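You operate a simulated robot arm through the tools that you are given. There is no shell and no other tool.

You are at the controls of a simulated two-armed robot. One attempt, no reset.

Task
Take the cloth from the middle mesh table and lay it out flat on the top of the left motor table.

The check looks at the end state, three seconds after you hand in, the way a careful person would. Anything else that was tipped, shoved, dropped, spilled or broken makes it a failure. Flat cloth is picked up by pressing the open fingertips on it (5 to 10 N) and closing them slowly along it; thin cloth reads only 2 to 8 mm in the jaws.

Robot
Two 7-joint arms with two-finger parallel grippers on one trunk, on a base that drives. Base frame: it is fixed to the floor where the robot stands at the start and does not move with it; the origin is under the middle of the robot, x ahead of it, y to its left, z up; the surface under the hand at the start is at about z = 0.7. Lengths are in m, angles in degrees, forces in N, time in s.
The left shoulder is at the start at [0.08, 0.131, 0.947], the right one opposite. With the tool pointing down near the work surface each hand reaches from about 0.38 to 0.84 m from the robot's upright axis, wherever it stands, measured 20 degrees to its own side. Places, roughly: top of the left motor table [-0.4, -1.7, 0.8]. Payload 1.57 kg a hand.
Tool frame (each hand has its own): the origin (TCP) lies between the finger pads and is the grasp point; the fingertips stand 0.03 m ahead of it; z points along the fingers, y is the line along which they close. The gripper opens to 0.11 m. The fingers are 0.024 m wide and 0.012 m thick; the gripper's body (0.048 by 0.112 m) begins 0.078 m behind the TCP.
Orientation is told as [roll, pitch, yaw] about the base's x, y, z axes, in that order, counted from this pose: with the fingers straight down and closing along the base's y, the tool's x points along the base's -x, its y along +y and its z along -z.

Tools
- The arms move only by the tool drive_tool. It takes "left_steps", "right_steps" or both (then of equal length, played together; a hand with none holds still); each is a list of rows, each a list of 7 numbers: the shift along the tool's x, y, z in m, then the turn, a rotation vector about the tool's x, y, z in degrees, then the gripper command, from -1 (fully open) to 1 (shut), values between in proportion. In form: [[x, y, z, wx, wy, wz, gripper], ...]. A call has 1 to 20 rows; each row shifts and turns the commanded pose from where the row before left it, along the tool's axes as they then stand. Each row takes 0.2 s and may step no farther than 0.05 m and 8.6 degrees from the row before; otherwise, or with a gripper value out of range, the whole call is refused. Where a pose cannot be reached the arm comes as near as it can. A force on the tool above 40 N (or 10 N above the force at the start of the call, whichever is more), or a blocked arm, ends the call early, and 0.2 s more pass. Each finger travels about 0.108 m/s and halts on what it meets, pressing with about 35 N; the grip force reading is that of the motor and also rises with nothing between the fingers. The clock runs only during rows and for 0.2 s after the last one: add rows that do not move to give the fingers time. The reply holds the time, the measured pose of the TCP, the force on the tool along the base axes, the opening and the grip force, in the units named above and with some noise, with the torque about the TCP (base axes, N m) and any sound that the robot's microphone picked up, and new pictures: "show" is both (left out), scene, wrist or none (wrist: the cameras of the hands that moved).
- Cameras (640 x 400 px; columns grow to the right, rows downward): "scene" is now at [-0.0583, -0.0054, 1.4069]; the picture's right is [-0.08, -1.00, 0.00], its down [-0.68, 0.05, -0.73] and it looks along [0.73, -0.06, -0.68] (base axes); focal length 266 px, centre (320, 200). "left" rides on the left gripper at [0.07, -0.016, -0.141] in its tool frame; the picture's right is [0.23, 0.97, 0.00], its down [-0.86, 0.20, -0.48] and it looks along [-0.47, 0.11, 0.88] (tool axes); focal length 222 px, centre (320, 200). "right" rides on the right gripper at [0.07, 0.016, -0.141] in its tool frame; the picture's right is [-0.23, 0.97, 0.00], its down [-0.86, -0.20, -0.48] and it looks along [-0.47, -0.11, 0.88] (tool axes); focal length 222 px, centre (320, 200). There is no depth. A picture from a camera that has moved, and an enlarged one, comes with that camera's place and axes in the base frame and with its lens.
- steer(legs): drives the robot by 1 to 6 legs, each [ahead, left, turn to the left] in m, m and degrees, along the robot's own axes; the way and the turn of a leg run together, so that a leg with both is an arc; at most 1.5 m and 180 degrees a leg. The arms and the cameras ride along, it lands a little off, and it stops where it bumps. It gives what a move gives, and a new picture of the scene camera.
- turn_head(pan, tilt): turns the head with the scene camera to pan (to the left, within 109 degrees either way) and tilt (down, from -29 to 69), counted from straight ahead of the robot. It gives what a move gives, and a new picture of the scene camera.
- enlarge(camera, box): a new picture of the part [left, top, right, bottom] of that camera's present view, enlarged. It takes no simulated time.
- close_job(): hands the job in; it is judged then, once.

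Nothing tells you exact positions but the pictures and the camera data. Unless the task says otherwise, let go and move clear before handing in.

The tools are called after "Call:" as a command line: name --argument value ..., lists and objects as JSON in quotes. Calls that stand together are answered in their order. drive_tool: Moves the arms, as the interface text tells. Its arguments: {"type":"object","properties":{"left_steps":{"type":"array"},"right_steps":{"type":"array"},"show":{"type":"string","enum":["both","scene","wrist","none"]}},"required":[]} The other tools are called the same way: steer (legs) drives the base; turn_head (pan, tilt) turns the head that bears the scene camera; enlarge (camera, box) takes an enlarged picture of a part of a camera's view; close_job () hands the job in.

At the start:

```text
clock: 0.0
left_tcp_pos: [0.5805, 0.2465, 0.9162]
left_tcp_rot: [0.0, 0.0, 0.0]
left_force: [0.9, -1.0, -0.5]
left_moment: [0.01, 0.02, 0.02]
left_opening: 0.1097
left_grip_force: 0.0
right_tcp_pos: [0.5958, -0.202, 0.8336]
right_tcp_rot: [0.0, 0.1, 0.0]
right_force: [-0.7, 0.1, -0.2]
right_moment: [0.01, -0.04, -0.01]
right_opening: 0.1099
right_grip_force: 0.1
robot x, y, heading: [0.0001, 0.0021, 0.2]
head pan, tilt: [-4.4, 42.7]
```

scene: 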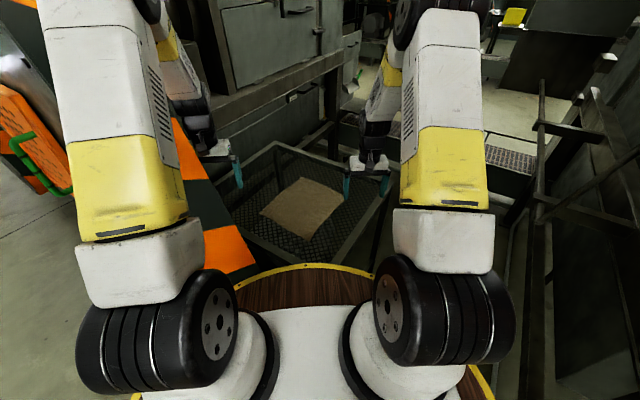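
right: 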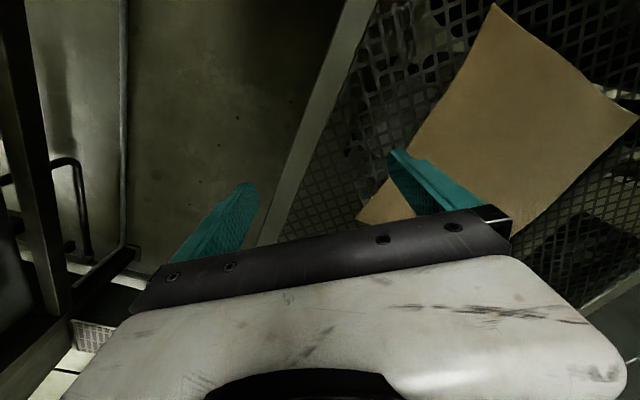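
left: 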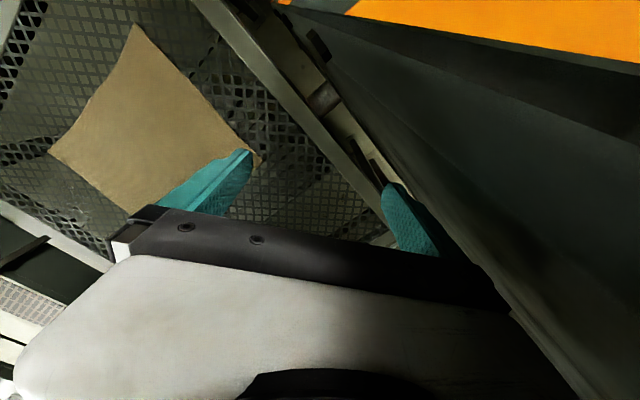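

I see a tan square cloth lying on a mesh table just ahead of the robot, between the two hands. I'll take a closer look at it first and then look around toward the motor table on the right rear.

Call:
enlarge --camera "scene" --box '[200, 120, 420, 280]'

Call:
enlarge --camera "right" --box '[320, 0, 640, 240]'

Call:
enlarge --camera "left" --box '[0, 0, 320, 240]'

```text
2.50 times, centred on (310, 200) of scene
camera zoom: at [-0.0583, -0.0054, 1.4069], right [-0.08, -1.0, 0.0], down [-0.68, 0.05, -0.73], along [0.73, -0.06, -0.68], focal length 665 px, centre (345, 200)
```

zoom: 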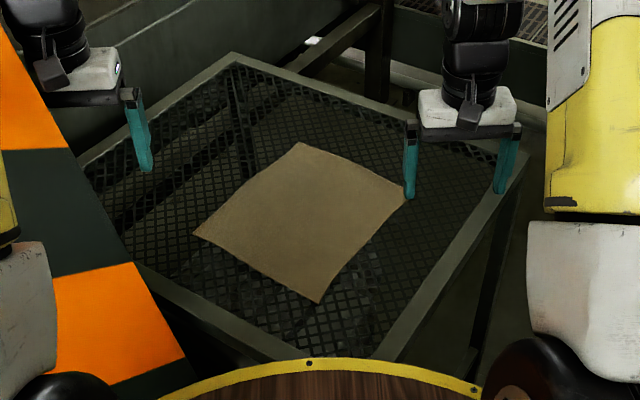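

```text
1.67 times, centred on (480, 120) of right
camera zoom: at [0.5272, -0.189, 0.9758], right [0.23, 0.97, 0.0], down [0.86, -0.2, 0.48], along [0.47, -0.11, -0.88], focal length 370 px, centre (53, 333)
```

zoom: 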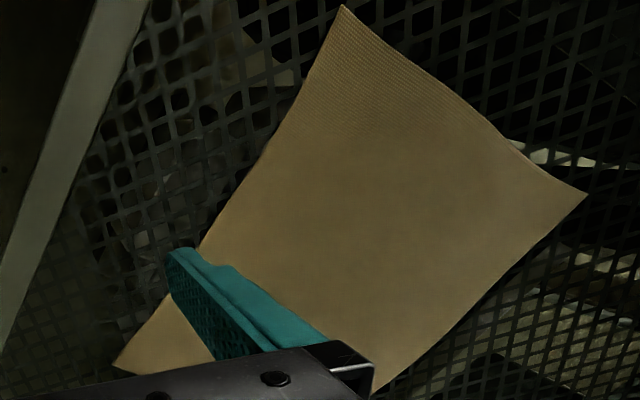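

```text
1.67 times, centred on (160, 120) of left
camera zoom: at [0.5112, 0.231, 1.0578], right [-0.23, 0.97, 0.0], down [0.86, 0.2, 0.48], along [0.47, 0.11, -0.88], focal length 370 px, centre (587, 333)
```

zoom: 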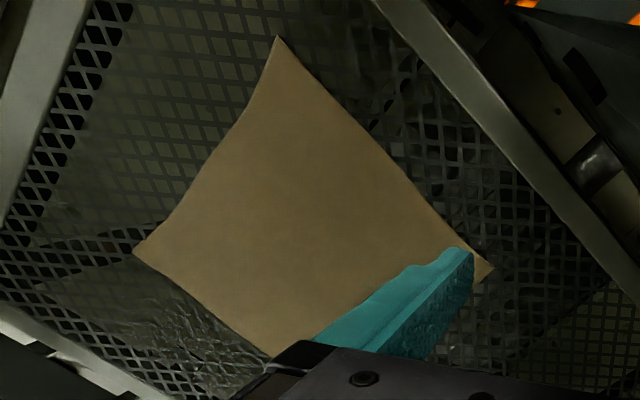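

The cloth is a roughly 0.25 m square lying diamond-wise, with corners near (0.50,-0.015), (0.65,0.163), (0.85,0.0), (0.72,-0.17) at z≈0.70. Next I'll look toward the motor table at the right rear.

Call:
turn_head --pan -103 --tilt 25

```text
clock: 1.8
left_tcp_pos: [0.5814, 0.246, 0.9159]
left_tcp_rot: [0.0, 0.0, 0.0]
left_force: [0.3, -0.5, -0.4]
left_moment: [-0.03, -0.04, -0.02]
left_opening: 0.1101
left_grip_force: 0.1
right_tcp_pos: [0.5965, -0.203, 0.8329]
right_tcp_rot: [0.0, 0.0, 0.0]
right_force: [-0.2, 0.3, 0.4]
right_moment: [0.01, 0.02, 0.0]
right_opening: 0.1101
right_grip_force: 0.1
robot x, y, heading: [-0.0024, 0.0008, 0.2]
head pan, tilt: [-103.0, 25.0]
camera scene: at [-0.1618, -0.0889, 1.4342], right [-0.97, 0.22, 0.0], down [0.09, 0.41, -0.91], along [-0.2, -0.88, -0.42], focal length 266 px, centre (320, 200)
```

scene: 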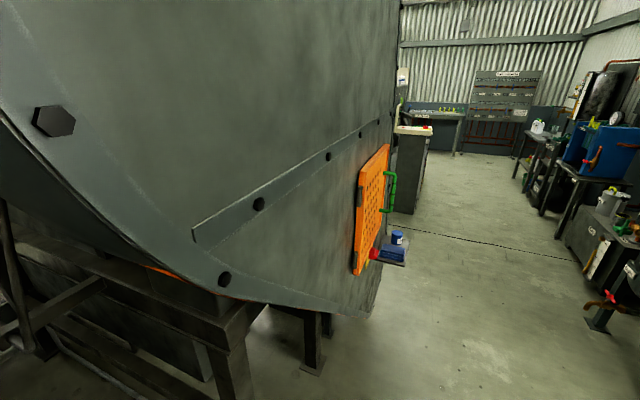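

A large machine stands to the right and hides the motor table from here. I'll look around in other directions to find a route.

Call:
turn_head --pan -60 --tilt 20

Call:
turn_head --pan -15 --tilt 15

Call:
turn_head --pan 60 --tilt 25

Call:
turn_head --pan 109 --tilt 25

```text
clock: 2.9
left_tcp_pos: [0.5811, 0.2471, 0.9157]
left_tcp_rot: [0.1, -0.1, 0.0]
left_force: [0.4, -0.4, 0.7]
left_moment: [0.01, 0.02, 0.0]
left_opening: 0.1099
left_grip_force: 0.1
right_tcp_pos: [0.5964, -0.2028, 0.834]
right_tcp_rot: [-0.1, 0.0, 0.0]
right_force: [-0.1, 0.3, 0.3]
right_moment: [-0.03, -0.01, 0.0]
right_opening: 0.1102
right_grip_force: 0.1
robot x, y, heading: [0.0047, -0.0006, -0.1]
head pan, tilt: [-60.0, 20.0]
camera scene: at [-0.0947, -0.0798, 1.4423], right [-0.87, -0.5, 0.0], down [-0.17, 0.3, -0.94], along [0.47, -0.81, -0.34], focal length 266 px, centre (320, 200)
```

scene: 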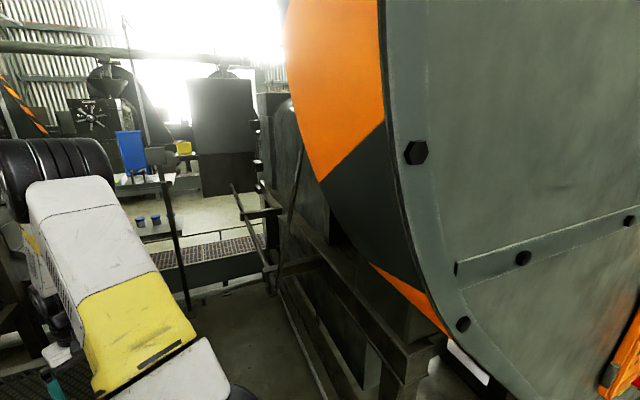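

```text
clock: 4.0
left_tcp_pos: [0.5805, 0.2464, 0.9151]
left_tcp_rot: [-0.1, 0.1, 0.0]
left_force: [-1.0, -0.2, -0.4]
left_moment: [-0.01, 0.04, -0.02]
left_opening: 0.1102
left_grip_force: 0.1
right_tcp_pos: [0.596, -0.2036, 0.8333]
right_tcp_rot: [0.0, 0.0, -0.1]
right_force: [-0.1, -0.1, -0.3]
right_moment: [0.01, -0.02, -0.01]
right_opening: 0.11
right_grip_force: 0.0
robot x, y, heading: [0.003, -0.0012, -0.1]
head pan, tilt: [-15.0, 15.0]
camera scene: at [-0.051, -0.0233, 1.4504], right [-0.26, -0.97, 0.0], down [-0.25, 0.07, -0.97], along [0.93, -0.25, -0.26], focal length 266 px, centre (320, 200)
```

scene: 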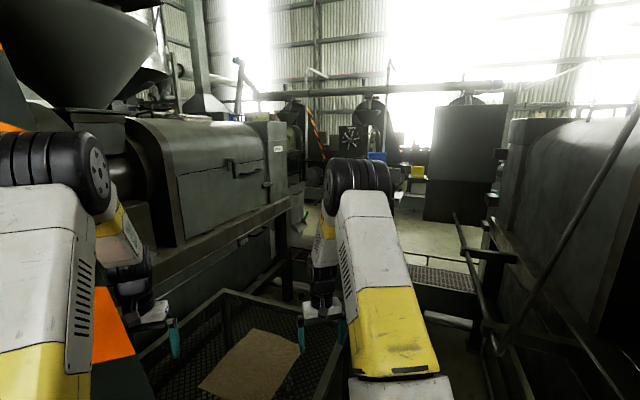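

```text
clock: 5.4
left_tcp_pos: [0.5813, 0.2478, 0.9162]
left_tcp_rot: [0.0, 0.0, 0.0]
left_force: [-0.4, 0.3, -0.6]
left_moment: [-0.03, 0.0, 0.0]
left_opening: 0.1101
left_grip_force: 0.1
right_tcp_pos: [0.5962, -0.2038, 0.8333]
right_tcp_rot: [0.0, 0.1, 0.0]
right_force: [0.3, 0.0, -0.6]
right_moment: [-0.02, -0.03, 0.0]
right_opening: 0.1101
right_grip_force: 0.2
robot x, y, heading: [-0.0058, 0.0022, 0.1]
head pan, tilt: [60.0, 25.0]
camera scene: at [-0.095, 0.0807, 1.4342], right [0.87, -0.5, 0.0], down [-0.21, -0.37, -0.91], along [0.45, 0.78, -0.42], focal length 266 px, centre (320, 200)
```

scene: 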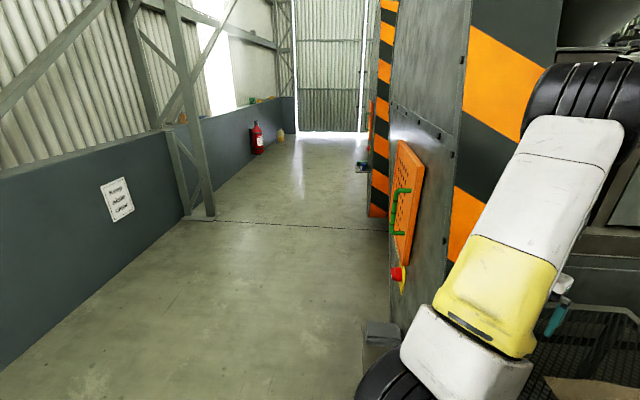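

```text
clock: 6.6
left_tcp_pos: [0.5812, 0.2472, 0.9146]
left_tcp_rot: [0.1, 0.1, 0.1]
left_force: [0.1, -0.6, -0.6]
left_moment: [0.03, -0.01, 0.01]
left_opening: 0.1103
left_grip_force: 0.0
right_tcp_pos: [0.5964, -0.2025, 0.8344]
right_tcp_rot: [0.1, 0.0, 0.0]
right_force: [0.1, -0.1, -0.5]
right_moment: [0.05, -0.04, -0.02]
right_opening: 0.1099
right_grip_force: 0.1
robot x, y, heading: [0.0013, 0.0013, 0.0]
head pan, tilt: [108.9, 25.0]
camera scene: at [-0.1709, 0.0881, 1.4342], right [0.95, 0.32, 0.0], down [0.14, -0.4, -0.91], along [-0.29, 0.86, -0.42], focal length 266 px, centre (320, 200)
```

scene: 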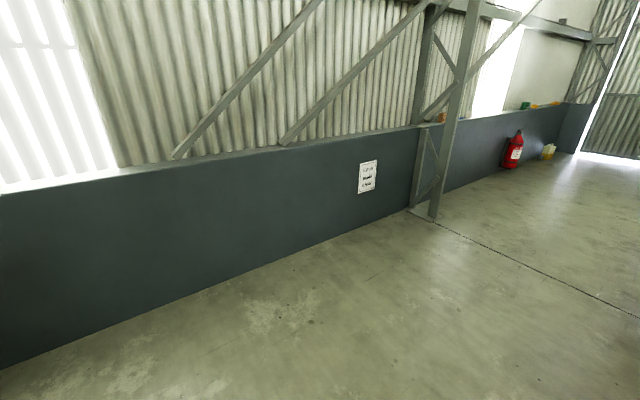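

The robot stands obliquely between two machines, with a free corridor behind it, and the motor table is in the next bay past the right machine. I'll bring the head back to the cloth and swing both hands over the near-left edge (corners B and L), with the jaws turned to close along that edge.

Call:
turn_head --pan 0 --tilt 50

Call:
drive_tool --left_steps '[[0, 0, 0, 0, 0, 7.9, 0.0], [0, 0, 0, 0, 0, 7.9, 0.4], [0, 0, 0, 0, 0, 7.9, 0.4], [0, 0, 0, 0, 0, 7.9, 0.4], [0, 0, 0, 0, 0, 7.9, 0.4], [-0.0251, -0.0098, 0.0231, 0, 0, 0, 0.4], [-0.0251, -0.0098, 0.0231, 0, 0, 0, 0.4], [-0.0251, -0.0098, 0.0231, 0, 0, 0, 0.4], [-0.0251, -0.0098, 0.0231, 0, 0, 0, 0.4], [-0.0251, -0.0098, 0.0231, 0, 0, 0, 0.4], [0, 0, 0, 0, 0, 0, 0.4]]' --right_steps '[[0, 0, 0, 0, 0, 7.9, 0.0], [0, 0, 0, 0, 0, 7.9, 0.4], [0, 0, 0, 0, 0, 7.9, 0.4], [0, 0, 0, 0, 0, 7.9, 0.4], [0, 0, 0, 0, 0, 7.9, 0.4], [0.0344, 0.024, 0.0067, 0, 0, 0, 0.4], [0.0344, 0.024, 0.0067, 0, 0, 0, 0.4], [0.0344, 0.024, 0.0067, 0, 0, 0, 0.4], [0.0344, 0.024, 0.0067, 0, 0, 0, 0.4], [0.0344, 0.024, 0.0067, 0, 0, 0, 0.4], [0, 0, 0, 0, 0, 0, 0.4]]' --show "both"

```text
clock: 8.5
left_tcp_pos: [0.5807, 0.2471, 0.9164]
left_tcp_rot: [0.0, 0.0, 0.0]
left_force: [0.9, -0.8, -0.7]
left_moment: [0.0, 0.06, 0.01]
left_opening: 0.1101
left_grip_force: 0.0
right_tcp_pos: [0.597, -0.203, 0.8337]
right_tcp_rot: [-0.1, 0.0, 0.0]
right_force: [0.1, 0.3, 0.7]
right_moment: [-0.02, -0.01, -0.04]
right_opening: 0.1099
right_grip_force: 0.1
robot x, y, heading: [-0.0001, -0.0021, 0.1]
head pan, tilt: [0.0, 50.0]
camera scene: at [-0.0642, 0.0009, 1.3967], right [0.0, -1.0, 0.0], down [-0.77, 0.0, -0.64], along [0.64, 0.0, -0.77], focal length 266 px, centre (320, 200)
```

scene: 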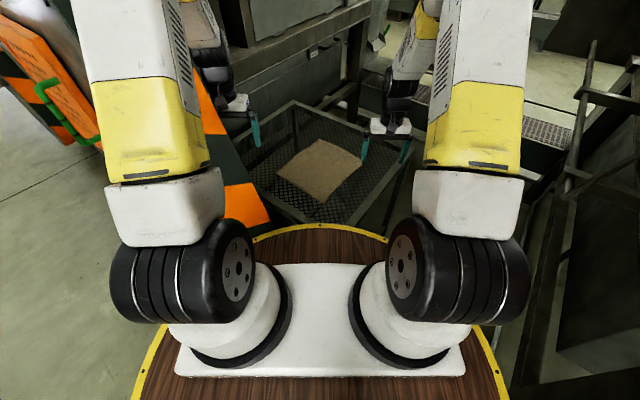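

```text
clock: 9.1
left_tcp_pos: [0.5804, 0.236, 0.9158]
left_tcp_rot: [-0.6, 0.2, -15.2]
left_force: [-2.0, -8.5, 3.2]
left_moment: [1.33, -0.09, 0.64]
left_opening: 0.0328
left_grip_force: 0.1
right_tcp_pos: [0.5954, -0.2043, 0.8339]
right_tcp_rot: [0.0, -0.1, -15.1]
right_force: [-0.1, 0.2, 0.0]
right_moment: [0.01, 0.0, 0.0]
right_opening: 0.0327
right_grip_force: 0.0
robot x, y, heading: [-0.006, 0.0011, -0.1]
head pan, tilt: [0.0, 50.0]
stopped in row 3 (left hand): the force on the tool passed its limit at 51 N (the readings are from after the stop); the commanded pose is now the measured one
camera scene: at [-0.0645, -0.0001, 1.3967], right [0.0, -1.0, 0.0], down [-0.77, 0.0, -0.64], along [0.64, 0.0, -0.77], focal length 266 px, centre (320, 200)
camera right: at [0.5326, -0.1733, 0.9756], right [0.47, 0.88, 0.0], down [0.77, -0.42, 0.48], along [0.42, -0.23, -0.88], focal length 222 px, centre (320, 200)
camera left: at [0.5091, 0.2401, 1.0578], right [0.04, 1.0, -0.01], down [0.88, -0.03, 0.48], along [0.47, -0.03, -0.88], focal length 222 px, centre (320, 200)
```

scene: 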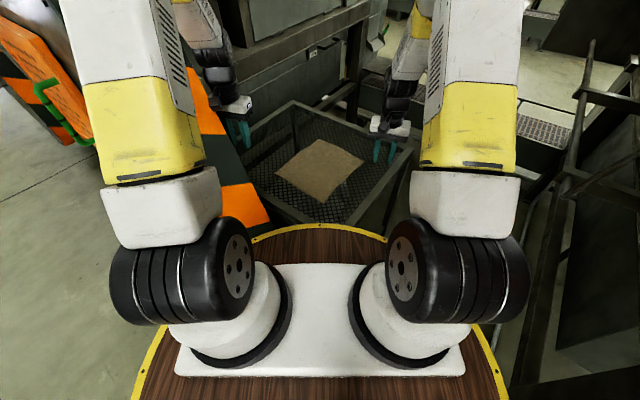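
right: 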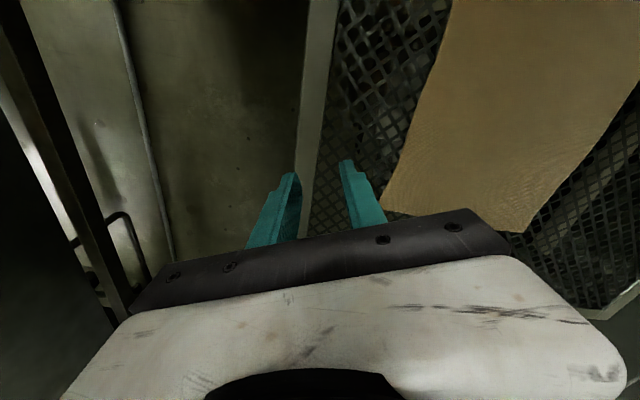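
left: 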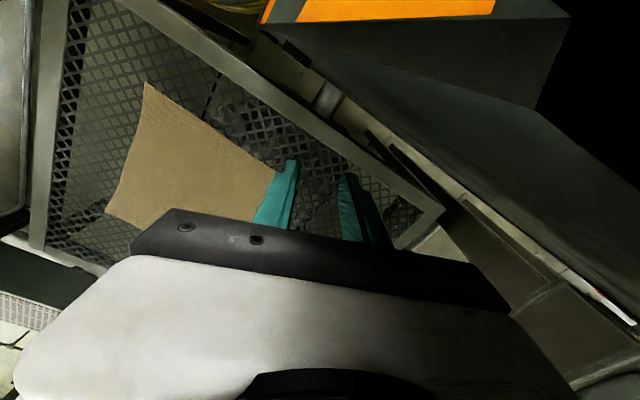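

The left wrist bumped the left machine's side as it turned, so I'll pull it away. I'll switch to the near-right edge of the cloth instead (left hand at the near corner B, right hand at corner R), turning the jaws the other way, away from that machine.

Call:
drive_tool --left_steps '[[-0.0105, -0.0386, 0, 0, 0, 0, 0.4], [-0.0105, -0.0386, 0, 0, 0, 0, 0.4], [-0.0105, -0.0386, 0, 0, 0, 0, 0.4], [0, 0, 0, 0, 0, -8.5, 0.4], [0, 0, 0, 0, 0, -8.5, 0.4], [0, 0, 0, 0, 0, -8.5, 0.4], [0, 0, 0, 0, 0, -8.5, 0.4], [0, 0, 0, 0, 0, -8.5, 0.4], [0, 0, 0, 0, 0, -8.5, 0.4], [0, 0, 0, 0, 0, -8.5, 0.4], [0, 0, 0, 0, 0, -8.5, 0.4], [0, 0, 0, 0, 0, 0, 0.4]]' --right_steps '[[0, 0, -0.02, 0, 0, 0, 0.4], [0, 0, 0, 0, 0, 0, 0.4], [0, 0, 0, 0, 0, 0, 0.4], [0, 0, 0, 0, 0, -8.5, 0.4], [0, 0, 0, 0, 0, -8.5, 0.4], [0, 0, 0, 0, 0, -8.5, 0.4], [0, 0, 0, 0, 0, -8.5, 0.4], [0, 0, 0, 0, 0, -8.5, 0.4], [0, 0, 0, 0, 0, -8.5, 0.4], [0, 0, 0, 0, 0, -8.5, 0.4], [0, 0, 0, 0, 0, -8.5, 0.4], [0, 0, 0, 0, 0, 0, 0.4]]' --show "both"

```text
clock: 11.7
left_tcp_pos: [0.581, 0.1179, 0.9164]
left_tcp_rot: [-0.1, 0.5, 53.0]
left_force: [0.4, -0.1, -0.1]
left_moment: [-0.02, -0.01, 0.02]
left_opening: 0.033
left_grip_force: 0.0
right_tcp_pos: [0.5953, -0.2048, 0.8537]
right_tcp_rot: [0.0, 0.0, 53.0]
right_force: [-0.5, 0.2, -0.1]
right_moment: [0.0, 0.02, 0.03]
right_opening: 0.0332
right_grip_force: 0.1
robot x, y, heading: [-0.0, -0.0002, -0.3]
head pan, tilt: [0.0, 50.0]
camera scene: at [-0.0643, 0.0005, 1.3967], right [0.0, -1.0, 0.0], down [-0.77, 0.0, -0.64], along [0.64, 0.0, -0.77], focal length 266 px, centre (320, 200)
camera right: at [0.541, -0.2527, 0.9955], right [-0.64, 0.77, 0.0], down [0.67, 0.56, 0.48], along [0.37, 0.31, -0.88], focal length 222 px, centre (320, 200)
camera left: at [0.5517, 0.0535, 1.0593], right [-0.91, 0.41, 0.0], down [0.36, 0.81, 0.47], along [0.19, 0.43, -0.88], focal length 222 px, centre (320, 200)
```

scene: 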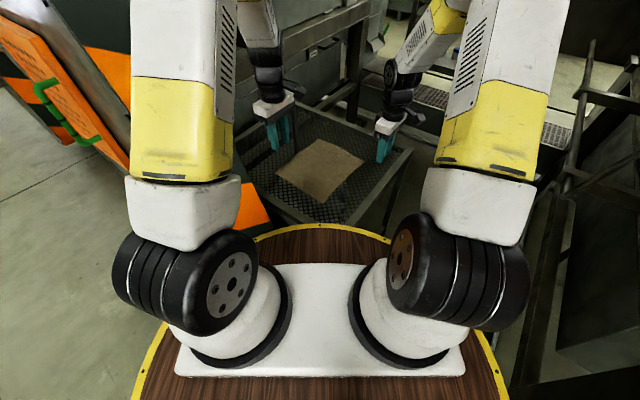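
right: 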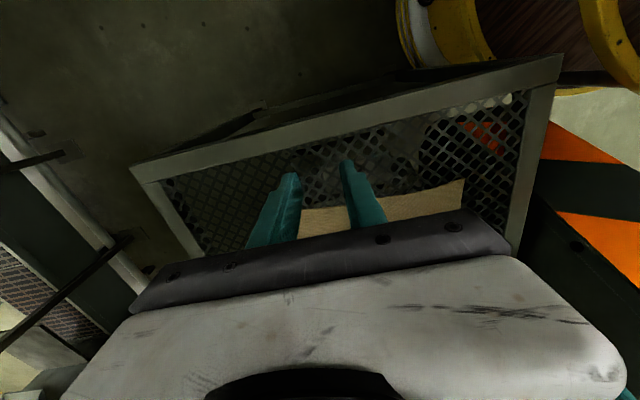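
left: 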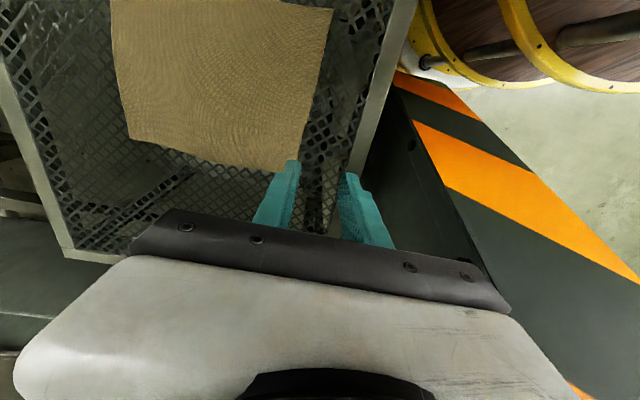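

Both hands are now free and turned to 53°, with their jaws closing along the B–R edge. I'll move them over the two pinch points at a safe hover of about 7 cm fingertip height.

Call:
drive_tool --left_steps '[[0.0265, -0.0101, 0.0233, 0, 0, 0, 0.4], [0.0265, -0.0101, 0.0233, 0, 0, 0, 0.4], [0.0265, -0.0101, 0.0233, 0, 0, 0, 0.4], [0.0265, -0.0101, 0.0233, 0, 0, 0, 0.4], [0.0265, -0.0101, 0.0233, 0, 0, 0, 0.4], [0, 0, 0, 0, 0, 0, 0.4]]' --right_steps '[[-0.0233, -0.0099, 0.0107, 0, 0, 0, 0.4], [-0.0233, -0.0099, 0.0107, 0, 0, 0, 0.4], [-0.0233, -0.0099, 0.0107, 0, 0, 0, 0.4], [-0.0233, -0.0099, 0.0107, 0, 0, 0, 0.4], [-0.0233, -0.0099, 0.0107, 0, 0, 0, 0.4], [0, 0, 0, 0, 0, 0, 0.4]]' --show "both"

Call:
enlarge --camera "scene" --box '[230, 90, 430, 230]'

Call:
enlarge --camera "right" --box '[160, 60, 520, 285]'

Call:
enlarge --camera "left" --box '[120, 60, 480, 285]'

```text
clock: 13.1
left_tcp_pos: [0.5418, -0.0204, 0.8015]
left_tcp_rot: [-0.2, 0.6, 52.9]
left_force: [0.3, 0.5, 0.0]
left_moment: [0.04, -0.01, -0.07]
left_opening: 0.033
left_grip_force: 0.1
right_tcp_pos: [0.7057, -0.1417, 0.7995]
right_tcp_rot: [0.0, 0.1, 52.9]
right_force: [0.2, 0.3, -0.3]
right_moment: [-0.02, 0.0, 0.01]
right_opening: 0.0331
right_grip_force: 0.1
robot x, y, heading: [-0.0006, -0.003, -0.2]
head pan, tilt: [0.0, 50.0]
camera scene: at [-0.0644, 0.0005, 1.3967], right [0.0, -1.0, 0.0], down [-0.77, 0.0, -0.64], along [0.64, 0.0, -0.77], focal length 266 px, centre (320, 200)
camera right: at [0.6513, -0.189, 0.9417], right [-0.64, 0.77, 0.0], down [0.67, 0.56, 0.48], along [0.37, 0.31, -0.88], focal length 222 px, centre (320, 200)
camera left: at [0.5121, -0.0836, 0.9448], right [-0.91, 0.41, 0.0], down [0.36, 0.81, 0.47], along [0.19, 0.43, -0.88], focal length 222 px, centre (320, 200)
```

scene: 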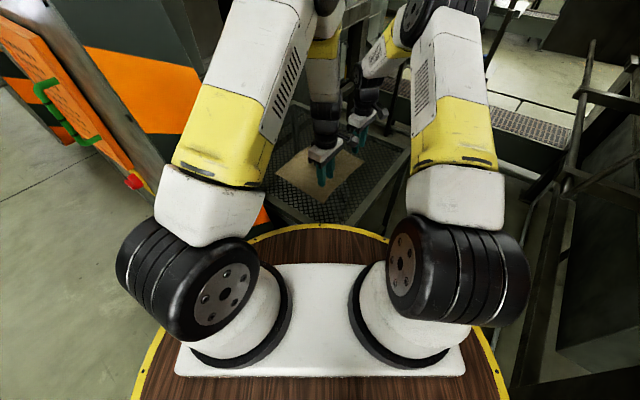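
right: 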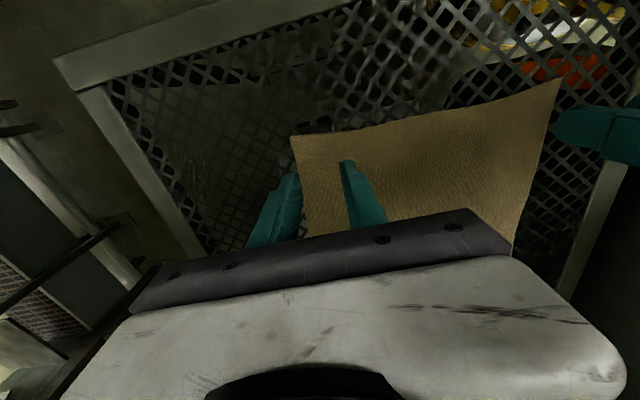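
left: 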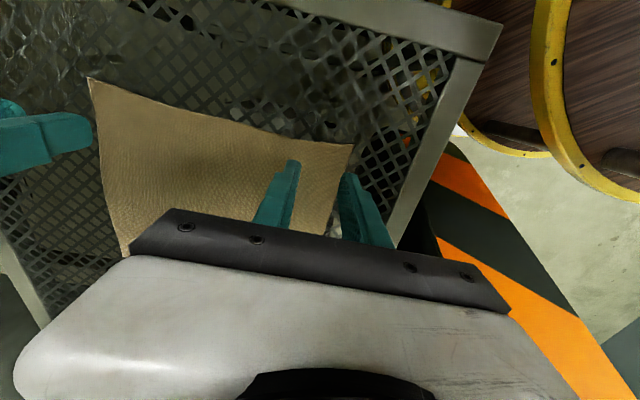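

```text
2.86 times, centred on (330, 160) of scene
camera zoom: at [-0.0644, 0.0005, 1.3967], right [0.0, -1.0, 0.0], down [-0.77, 0.0, -0.64], along [0.64, 0.0, -0.77], focal length 760 px, centre (291, 314)
```

zoom: 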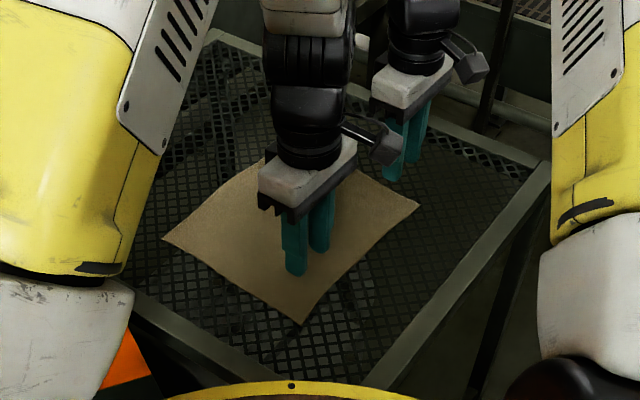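

```text
1.78 times, centred on (340, 172) of right
camera zoom: at [0.6513, -0.189, 0.9417], right [-0.64, 0.77, 0.0], down [0.67, 0.56, 0.48], along [0.37, 0.31, -0.88], focal length 395 px, centre (284, 249)
```

zoom: 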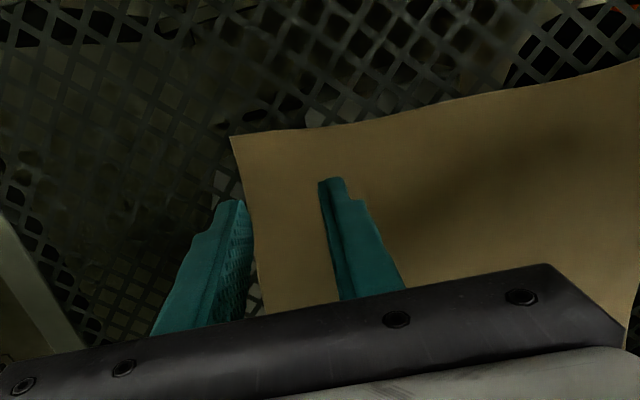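

```text
1.78 times, centred on (300, 172) of left
camera zoom: at [0.5121, -0.0836, 0.9448], right [-0.91, 0.41, 0.0], down [0.36, 0.81, 0.47], along [0.19, 0.43, -0.88], focal length 395 px, centre (356, 249)
```

zoom: 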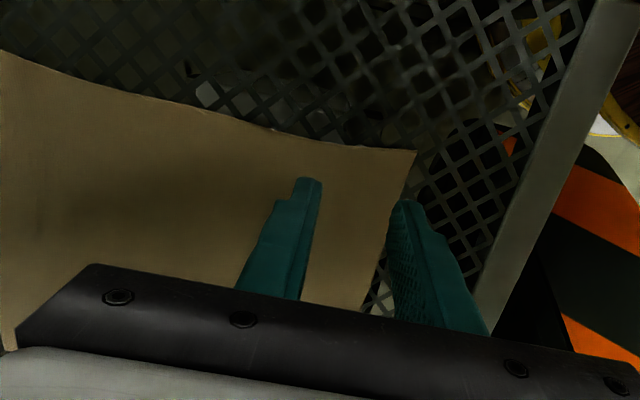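

Triangulating the corners from both wrist cameras gives B≈(0.503,-0.013) and R≈(0.715,-0.178) at z≈0.70, so the hands are nearly on their pinch points. I'll make a small correction and descend to just above the cloth.

Call:
drive_tool --left_steps '[[-0.0062, 0.0019, 0.01, 0, 0, 0, 0.4], [0, 0, 0.02, 0, 0, 0, 0.4], [0, 0, 0.02, 0, 0, 0, 0.4], [0, 0, 0.012, 0, 0, 0, 0.4], [0, 0, 0, 0, 0, 0, 0.4], [0, 0, 0, 0, 0, 0, 0.4]]' --right_steps '[[-0.0011, 0.0033, 0.01, 0, 0, 0, 0.4], [0, 0, 0.02, 0, 0, 0, 0.4], [0, 0, 0.02, 0, 0, 0, 0.4], [0, 0, 0.01, 0, 0, 0, 0.4], [0, 0, 0, 0, 0, 0, 0.4], [0, 0, 0, 0, 0, 0, 0.4]]' --show "wrist"

Call:
enlarge --camera "right" --box '[200, 100, 440, 250]'

Call:
enlarge --camera "left" --box '[200, 100, 440, 250]'

```text
clock: 14.5
left_tcp_pos: [0.5438, -0.0142, 0.7391]
left_tcp_rot: [-0.2, 0.6, 52.9]
left_force: [0.1, 0.4, -0.7]
left_moment: [0.02, 0.0, -0.01]
left_opening: 0.0329
left_grip_force: 0.1
right_tcp_pos: [0.7027, -0.1386, 0.7392]
right_tcp_rot: [-0.1, 0.0, 52.8]
right_force: [-0.6, 0.6, 0.1]
right_moment: [-0.01, -0.01, 0.03]
right_opening: 0.0331
right_grip_force: 0.0
robot x, y, heading: [-0.0021, -0.0036, -0.3]
head pan, tilt: [0.0, 50.0]
camera right: at [0.6491, -0.1859, 0.8815], right [-0.64, 0.77, 0.0], down [0.67, 0.56, 0.48], along [0.37, 0.31, -0.88], focal length 222 px, centre (320, 200)
camera left: at [0.5137, -0.0784, 0.8832], right [-0.91, 0.41, 0.0], down [0.36, 0.81, 0.47], along [0.19, 0.43, -0.88], focal length 222 px, centre (320, 200)
```

right: 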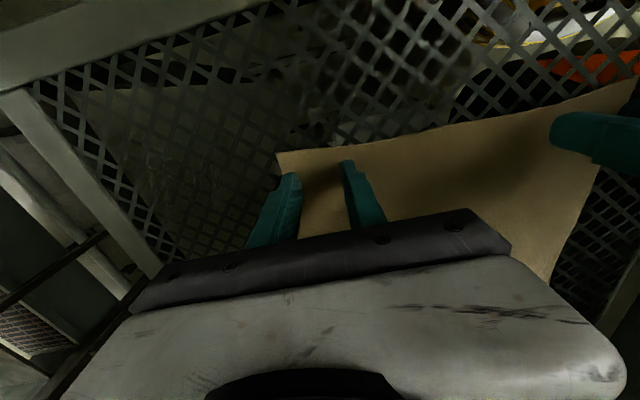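
left: 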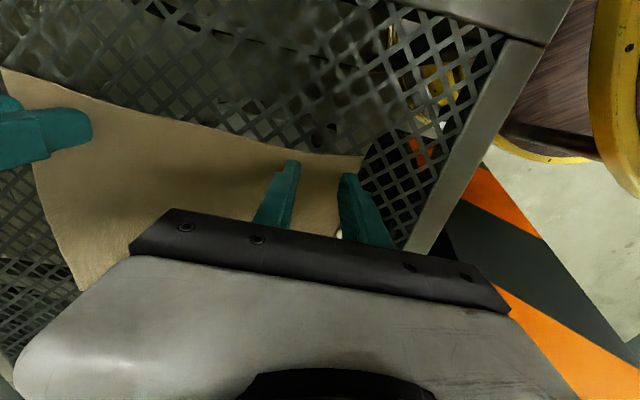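

```text
2.67 times, centred on (320, 175) of right
camera zoom: at [0.6491, -0.1859, 0.8815], right [-0.64, 0.77, 0.0], down [0.67, 0.56, 0.48], along [0.37, 0.31, -0.88], focal length 592 px, centre (320, 267)
```

zoom: 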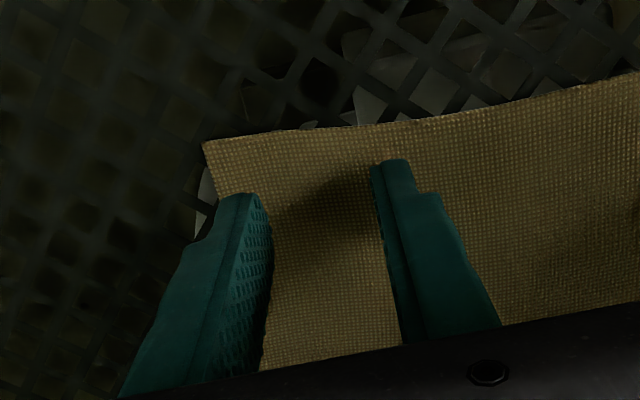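

```text
2.67 times, centred on (320, 175) of left
camera zoom: at [0.5137, -0.0784, 0.8832], right [-0.91, 0.41, 0.0], down [0.36, 0.81, 0.47], along [0.19, 0.43, -0.88], focal length 592 px, centre (320, 267)
```

zoom: 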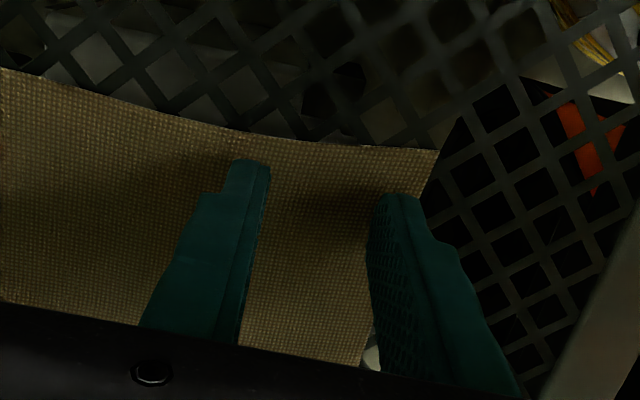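

The fingertips hang just above the cloth corners with both jaws fully over the fabric. I'll press down gently in small steps while watching the force.

Call:
drive_tool --left_steps '[[0, 0, 0.003, 0, 0, 0, 0.4], [0, 0, 0.002, 0, 0, 0, 0.4], [0, 0, 0.0015, 0, 0, 0, 0.4], [0, 0, 0.0015, 0, 0, 0, 0.4], [0, 0, 0, 0, 0, 0, 0.4]]' --right_steps '[[0, 0, 0.003, 0, 0, 0, 0.4], [0, 0, 0.002, 0, 0, 0, 0.4], [0, 0, 0.0015, 0, 0, 0, 0.4], [0, 0, 0.0015, 0, 0, 0, 0.4], [0, 0, 0, 0, 0, 0, 0.4]]' --show "none"

```text
clock: 15.7
left_tcp_pos: [0.5426, -0.0148, 0.7312]
left_tcp_rot: [-0.2, 0.6, 52.8]
left_force: [-1.0, 0.1, 17.1]
left_moment: [0.27, 0.25, 0.01]
left_opening: 0.0335
left_grip_force: 0.1
right_tcp_pos: [0.7039, -0.1392, 0.7321]
right_tcp_rot: [0.0, 0.0, 52.8]
right_force: [-0.6, -0.3, 1.2]
right_moment: [-0.02, -0.02, 0.01]
right_opening: 0.0331
right_grip_force: 0.1
robot x, y, heading: [-0.0002, 0.0023, -0.1]
head pan, tilt: [0.0, 50.0]
```

The left hand presses at 17 N (a bit much) and the right is only just touching. I'll trim both toward 5–10 N.

Call:
drive_tool --left_steps '[[0, 0, -0.001, 0, 0, 0, 0.4], [0, 0, 0, 0, 0, 0, 0.4]]' --right_steps '[[0, 0, 0.0008, 0, 0, 0, 0.4], [0, 0, 0, 0, 0, 0, 0.4]]' --show "none"

```text
clock: 16.3
left_tcp_pos: [0.5425, -0.0158, 0.7321]
left_tcp_rot: [-0.1, 0.5, 52.9]
left_force: [0.4, 0.3, 6.8]
left_moment: [0.06, 0.06, 0.0]
left_opening: 0.033
left_grip_force: 0.1
right_tcp_pos: [0.7033, -0.1385, 0.7317]
right_tcp_rot: [-0.1, 0.0, 52.9]
right_force: [-1.1, 0.5, 5.3]
right_moment: [-0.05, 0.04, 0.0]
right_opening: 0.033
right_grip_force: 0.1
robot x, y, heading: [-0.0028, -0.0023, 0.1]
head pan, tilt: [0.0, 50.0]
```

Both hands now press at about 5–7 N. I'll close the jaws slowly while moving each hand inward, so that only the free corners get gathered.

Call:
drive_tool --left_steps '[[0, -0.002, 0, 0, 0, 0, 0.475], [0, -0.002, 0, 0, 0, 0, 0.55], [0, -0.002, 0, 0, 0, 0, 0.625], [0, -0.002, 0, 0, 0, 0, 0.7], [0, -0.002, 0, 0, 0, 0, 0.775], [0, -0.002, 0, 0, 0, 0, 0.85], [0, -0.002, 0, 0, 0, 0, 0.925], [0, -0.002, 0, 0, 0, 0, 1.0], [0, 0, 0, 0, 0, 0, 1.0], [0, 0, 0, 0, 0, 0, 1.0]]' --right_steps '[[0, 0.002, 0, 0, 0, 0, 0.475], [0, 0.002, 0, 0, 0, 0, 0.55], [0, 0.002, 0, 0, 0, 0, 0.625], [0, 0.002, 0, 0, 0, 0, 0.7], [0, 0.002, 0, 0, 0, 0, 0.775], [0, 0.002, 0, 0, 0, 0, 0.85], [0, 0.002, 0, 0, 0, 0, 0.925], [0, 0.002, 0, 0, 0, 0, 1.0], [0, 0, 0, 0, 0, 0, 1.0], [0, 0, 0, 0, 0, 0, 1.0]]' --show "wrist"

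Call:
enlarge --camera "right" --box '[200, 100, 440, 250]'

Call:
enlarge --camera "left" --box '[200, 100, 440, 250]'

```text
clock: 18.5
left_tcp_pos: [0.5548, -0.0229, 0.7302]
left_tcp_rot: [-0.2, 0.7, 52.9]
left_force: [-2.5, 1.7, 13.5]
left_moment: [0.14, 0.12, 0.01]
left_opening: 0.0021
left_grip_force: 23.6
right_tcp_pos: [0.6905, -0.1279, 0.7309]
right_tcp_rot: [0.0, 0.1, 53.0]
right_force: [1.8, -1.1, 9.1]
right_moment: [-0.05, -0.06, 0.01]
right_opening: 0.0066
right_grip_force: 26.3
robot x, y, heading: [0.0004, 0.0015, -0.3]
head pan, tilt: [0.0, 50.0]
camera right: at [0.6361, -0.1765, 0.8737], right [-0.64, 0.77, 0.0], down [0.67, 0.56, 0.48], along [0.37, 0.31, -0.88], focal length 222 px, centre (320, 200)
camera left: at [0.526, -0.0881, 0.8746], right [-0.91, 0.41, 0.0], down [0.36, 0.81, 0.47], along [0.19, 0.43, -0.88], focal length 222 px, centre (320, 200)
```

right: 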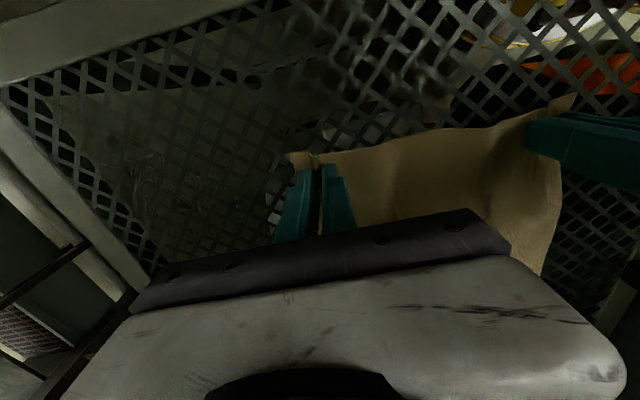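
left: 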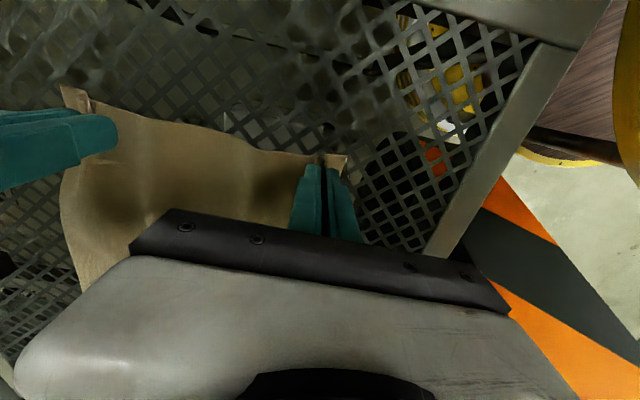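

```text
2.67 times, centred on (320, 175) of right
camera zoom: at [0.6361, -0.1765, 0.8737], right [-0.64, 0.77, 0.0], down [0.67, 0.56, 0.48], along [0.37, 0.31, -0.88], focal length 592 px, centre (320, 267)
```

zoom: 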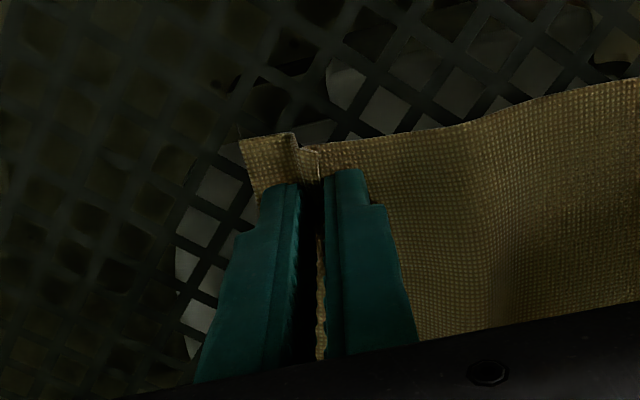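

```text
2.67 times, centred on (320, 175) of left
camera zoom: at [0.526, -0.0881, 0.8746], right [-0.91, 0.41, 0.0], down [0.36, 0.81, 0.47], along [0.19, 0.43, -0.88], focal length 592 px, centre (320, 267)
```

zoom: 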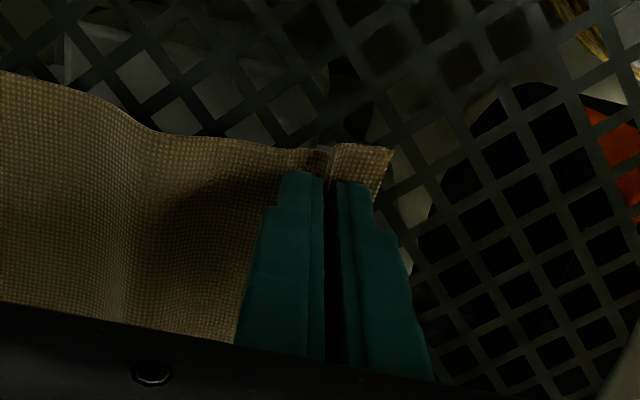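

The right jaw reads 6.6 mm and the left 2.1 mm, and both show a pinched fold of cloth. I'll lift a few centimetres slowly and check that both hold.

Call:
drive_tool --left_steps '[[0, 0, -0.005, 0, 0, 0, 1], [0, 0, -0.01, 0, 0, 0, 1], [0, 0, -0.01, 0, 0, 0, 1], [0, 0, -0.015, 0, 0, 0, 1], [0, 0, 0, 0, 0, 0, 1]]' --right_steps '[[0, 0, -0.005, 0, 0, 0, 1], [0, 0, -0.01, 0, 0, 0, 1], [0, 0, -0.01, 0, 0, 0, 1], [0, 0, -0.015, 0, 0, 0, 1], [0, 0, 0, 0, 0, 0, 1]]' --show "both"

Call:
enlarge --camera "left" --box '[200, 100, 440, 250]'

Call:
enlarge --camera "scene" --box '[230, 90, 430, 230]'

```text
clock: 19.7
left_tcp_pos: [0.5543, -0.0235, 0.7713]
left_tcp_rot: [-0.1, 0.7, 52.9]
left_force: [0.3, 0.1, 0.5]
left_moment: [0.01, 0.03, -0.05]
left_opening: 0.0022
left_grip_force: 24.1
right_tcp_pos: [0.6889, -0.1278, 0.77]
right_tcp_rot: [-0.1, -0.1, 52.9]
right_force: [0.6, -0.1, 0.0]
right_moment: [0.01, -0.01, 0.01]
right_opening: 0.0061
right_grip_force: 26.0
robot x, y, heading: [-0.0042, -0.0005, 0.1]
head pan, tilt: [0.0, 50.0]
camera scene: at [-0.0642, 0.0005, 1.3967], right [0.0, -1.0, 0.0], down [-0.77, 0.0, -0.64], along [0.64, 0.0, -0.77], focal length 266 px, centre (320, 200)
camera right: at [0.636, -0.1765, 0.9125], right [-0.64, 0.77, 0.0], down [0.68, 0.56, 0.48], along [0.37, 0.31, -0.88], focal length 222 px, centre (320, 200)
camera left: at [0.5263, -0.0884, 0.9145], right [-0.91, 0.41, 0.0], down [0.36, 0.81, 0.47], along [0.19, 0.43, -0.88], focal length 222 px, centre (320, 200)
```

scene: 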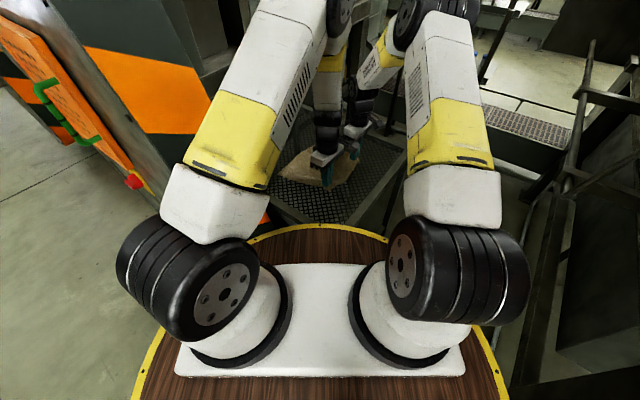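
right: 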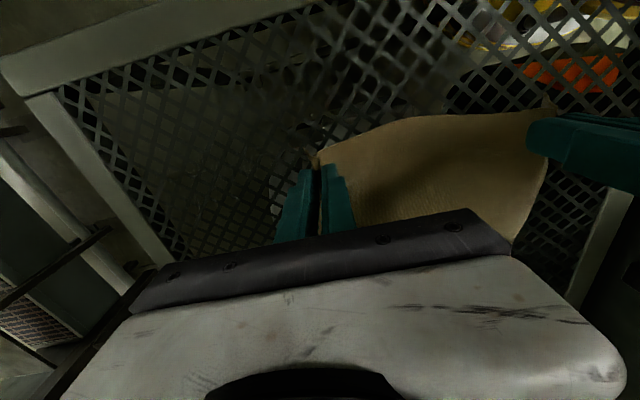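
left: 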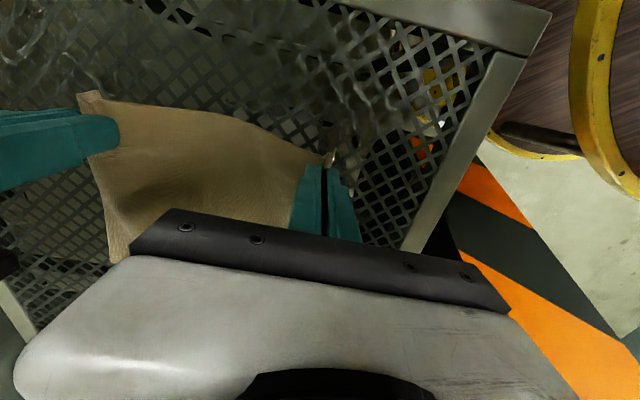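

```text
2.67 times, centred on (320, 175) of left
camera zoom: at [0.5263, -0.0884, 0.9145], right [-0.91, 0.41, 0.0], down [0.36, 0.81, 0.47], along [0.19, 0.43, -0.88], focal length 592 px, centre (320, 267)
```

zoom: 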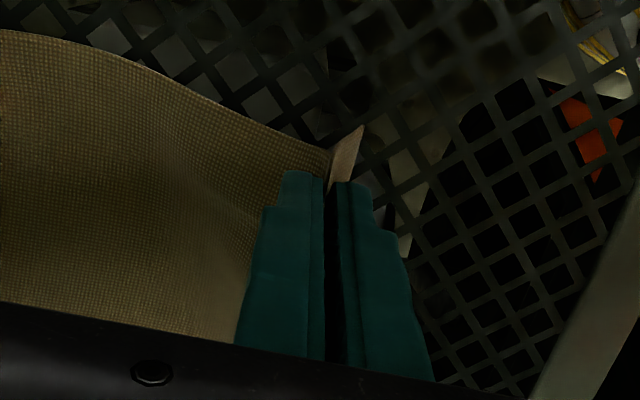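

```text
2.86 times, centred on (330, 160) of scene
camera zoom: at [-0.0642, 0.0005, 1.3967], right [0.0, -1.0, 0.0], down [-0.77, 0.0, -0.64], along [0.64, 0.0, -0.77], focal length 760 px, centre (291, 314)
```

zoom: 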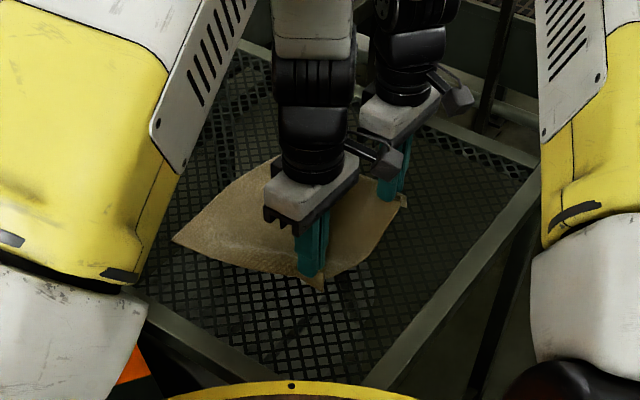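

Both corners are securely held and the edge is rising with the hands. I'll lift straight up to about z = 1.10 so the cloth hangs free above the mesh.

Call:
drive_tool --left_steps '[[0, 0, -0.02, 0, 0, 0, 1], [0, 0, -0.03, 0, 0, 0, 1], [0, 0, -0.03, 0, 0, 0, 1], [0, 0, -0.03, 0, 0, 0, 1], [0, 0, -0.03, 0, 0, 0, 1], [0, 0, -0.03, 0, 0, 0, 1], [0, 0, -0.03, 0, 0, 0, 1], [0, 0, -0.03, 0, 0, 0, 1], [0, 0, -0.03, 0, 0, 0, 1], [0, 0, -0.03, 0, 0, 0, 1], [0, 0, -0.02, 0, 0, 0, 1], [0, 0, 0, 0, 0, 0, 1], [0, 0, 0, 0, 0, 0, 1]]' --right_steps '[[0, 0, -0.02, 0, 0, 0, 1], [0, 0, -0.03, 0, 0, 0, 1], [0, 0, -0.03, 0, 0, 0, 1], [0, 0, -0.03, 0, 0, 0, 1], [0, 0, -0.03, 0, 0, 0, 1], [0, 0, -0.03, 0, 0, 0, 1], [0, 0, -0.03, 0, 0, 0, 1], [0, 0, -0.03, 0, 0, 0, 1], [0, 0, -0.03, 0, 0, 0, 1], [0, 0, -0.03, 0, 0, 0, 1], [0, 0, -0.02, 0, 0, 0, 1], [0, 0, 0, 0, 0, 0, 1], [0, 0, 0, 0, 0, 0, 1]]' --show "both"

```text
clock: 22.5
left_tcp_pos: [0.5555, -0.0214, 1.0824]
left_tcp_rot: [-0.1, 0.6, 52.9]
left_force: [0.6, 1.1, -0.1]
left_moment: [0.0, -0.02, 0.0]
left_opening: 0.0025
left_grip_force: 24.0
right_tcp_pos: [0.6903, -0.1308, 1.0821]
right_tcp_rot: [0.0, 0.0, 52.9]
right_force: [-0.4, -0.2, 0.3]
right_moment: [0.0, -0.01, 0.01]
right_opening: 0.006
right_grip_force: 25.9
robot x, y, heading: [0.0003, 0.0003, 0.1]
head pan, tilt: [0.0, 50.0]
camera scene: at [-0.0644, 0.0005, 1.3967], right [0.0, -1.0, 0.0], down [-0.77, 0.0, -0.64], along [0.64, 0.0, -0.77], focal length 266 px, centre (320, 200)
camera right: at [0.6353, -0.1791, 1.2241], right [-0.64, 0.77, 0.0], down [0.67, 0.56, 0.48], along [0.37, 0.31, -0.88], focal length 222 px, centre (320, 200)
camera left: at [0.5273, -0.0853, 1.2256], right [-0.91, 0.41, 0.0], down [0.36, 0.81, 0.47], along [0.19, 0.43, -0.88], focal length 222 px, centre (320, 200)
```

scene: 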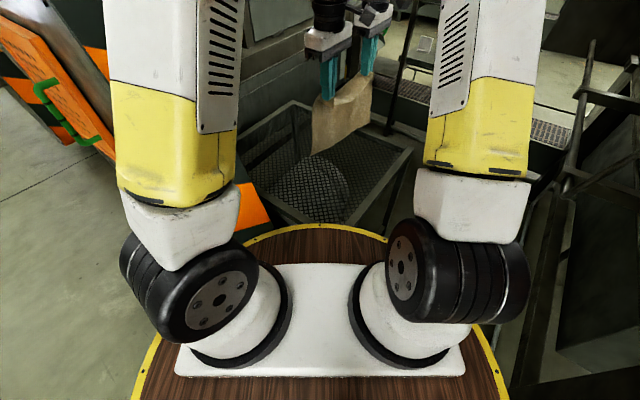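
right: 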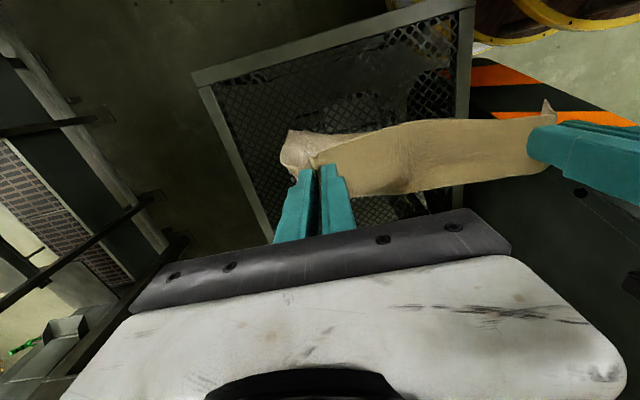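
left: 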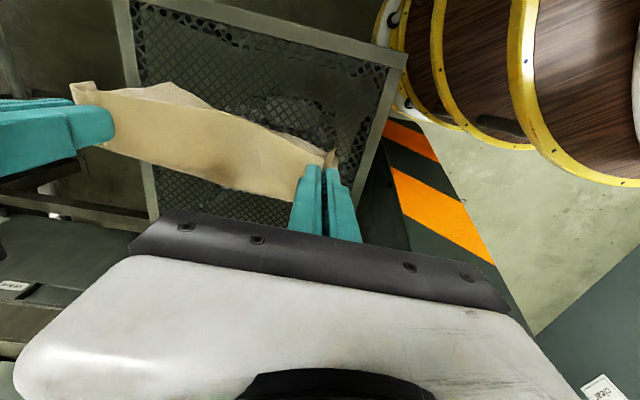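

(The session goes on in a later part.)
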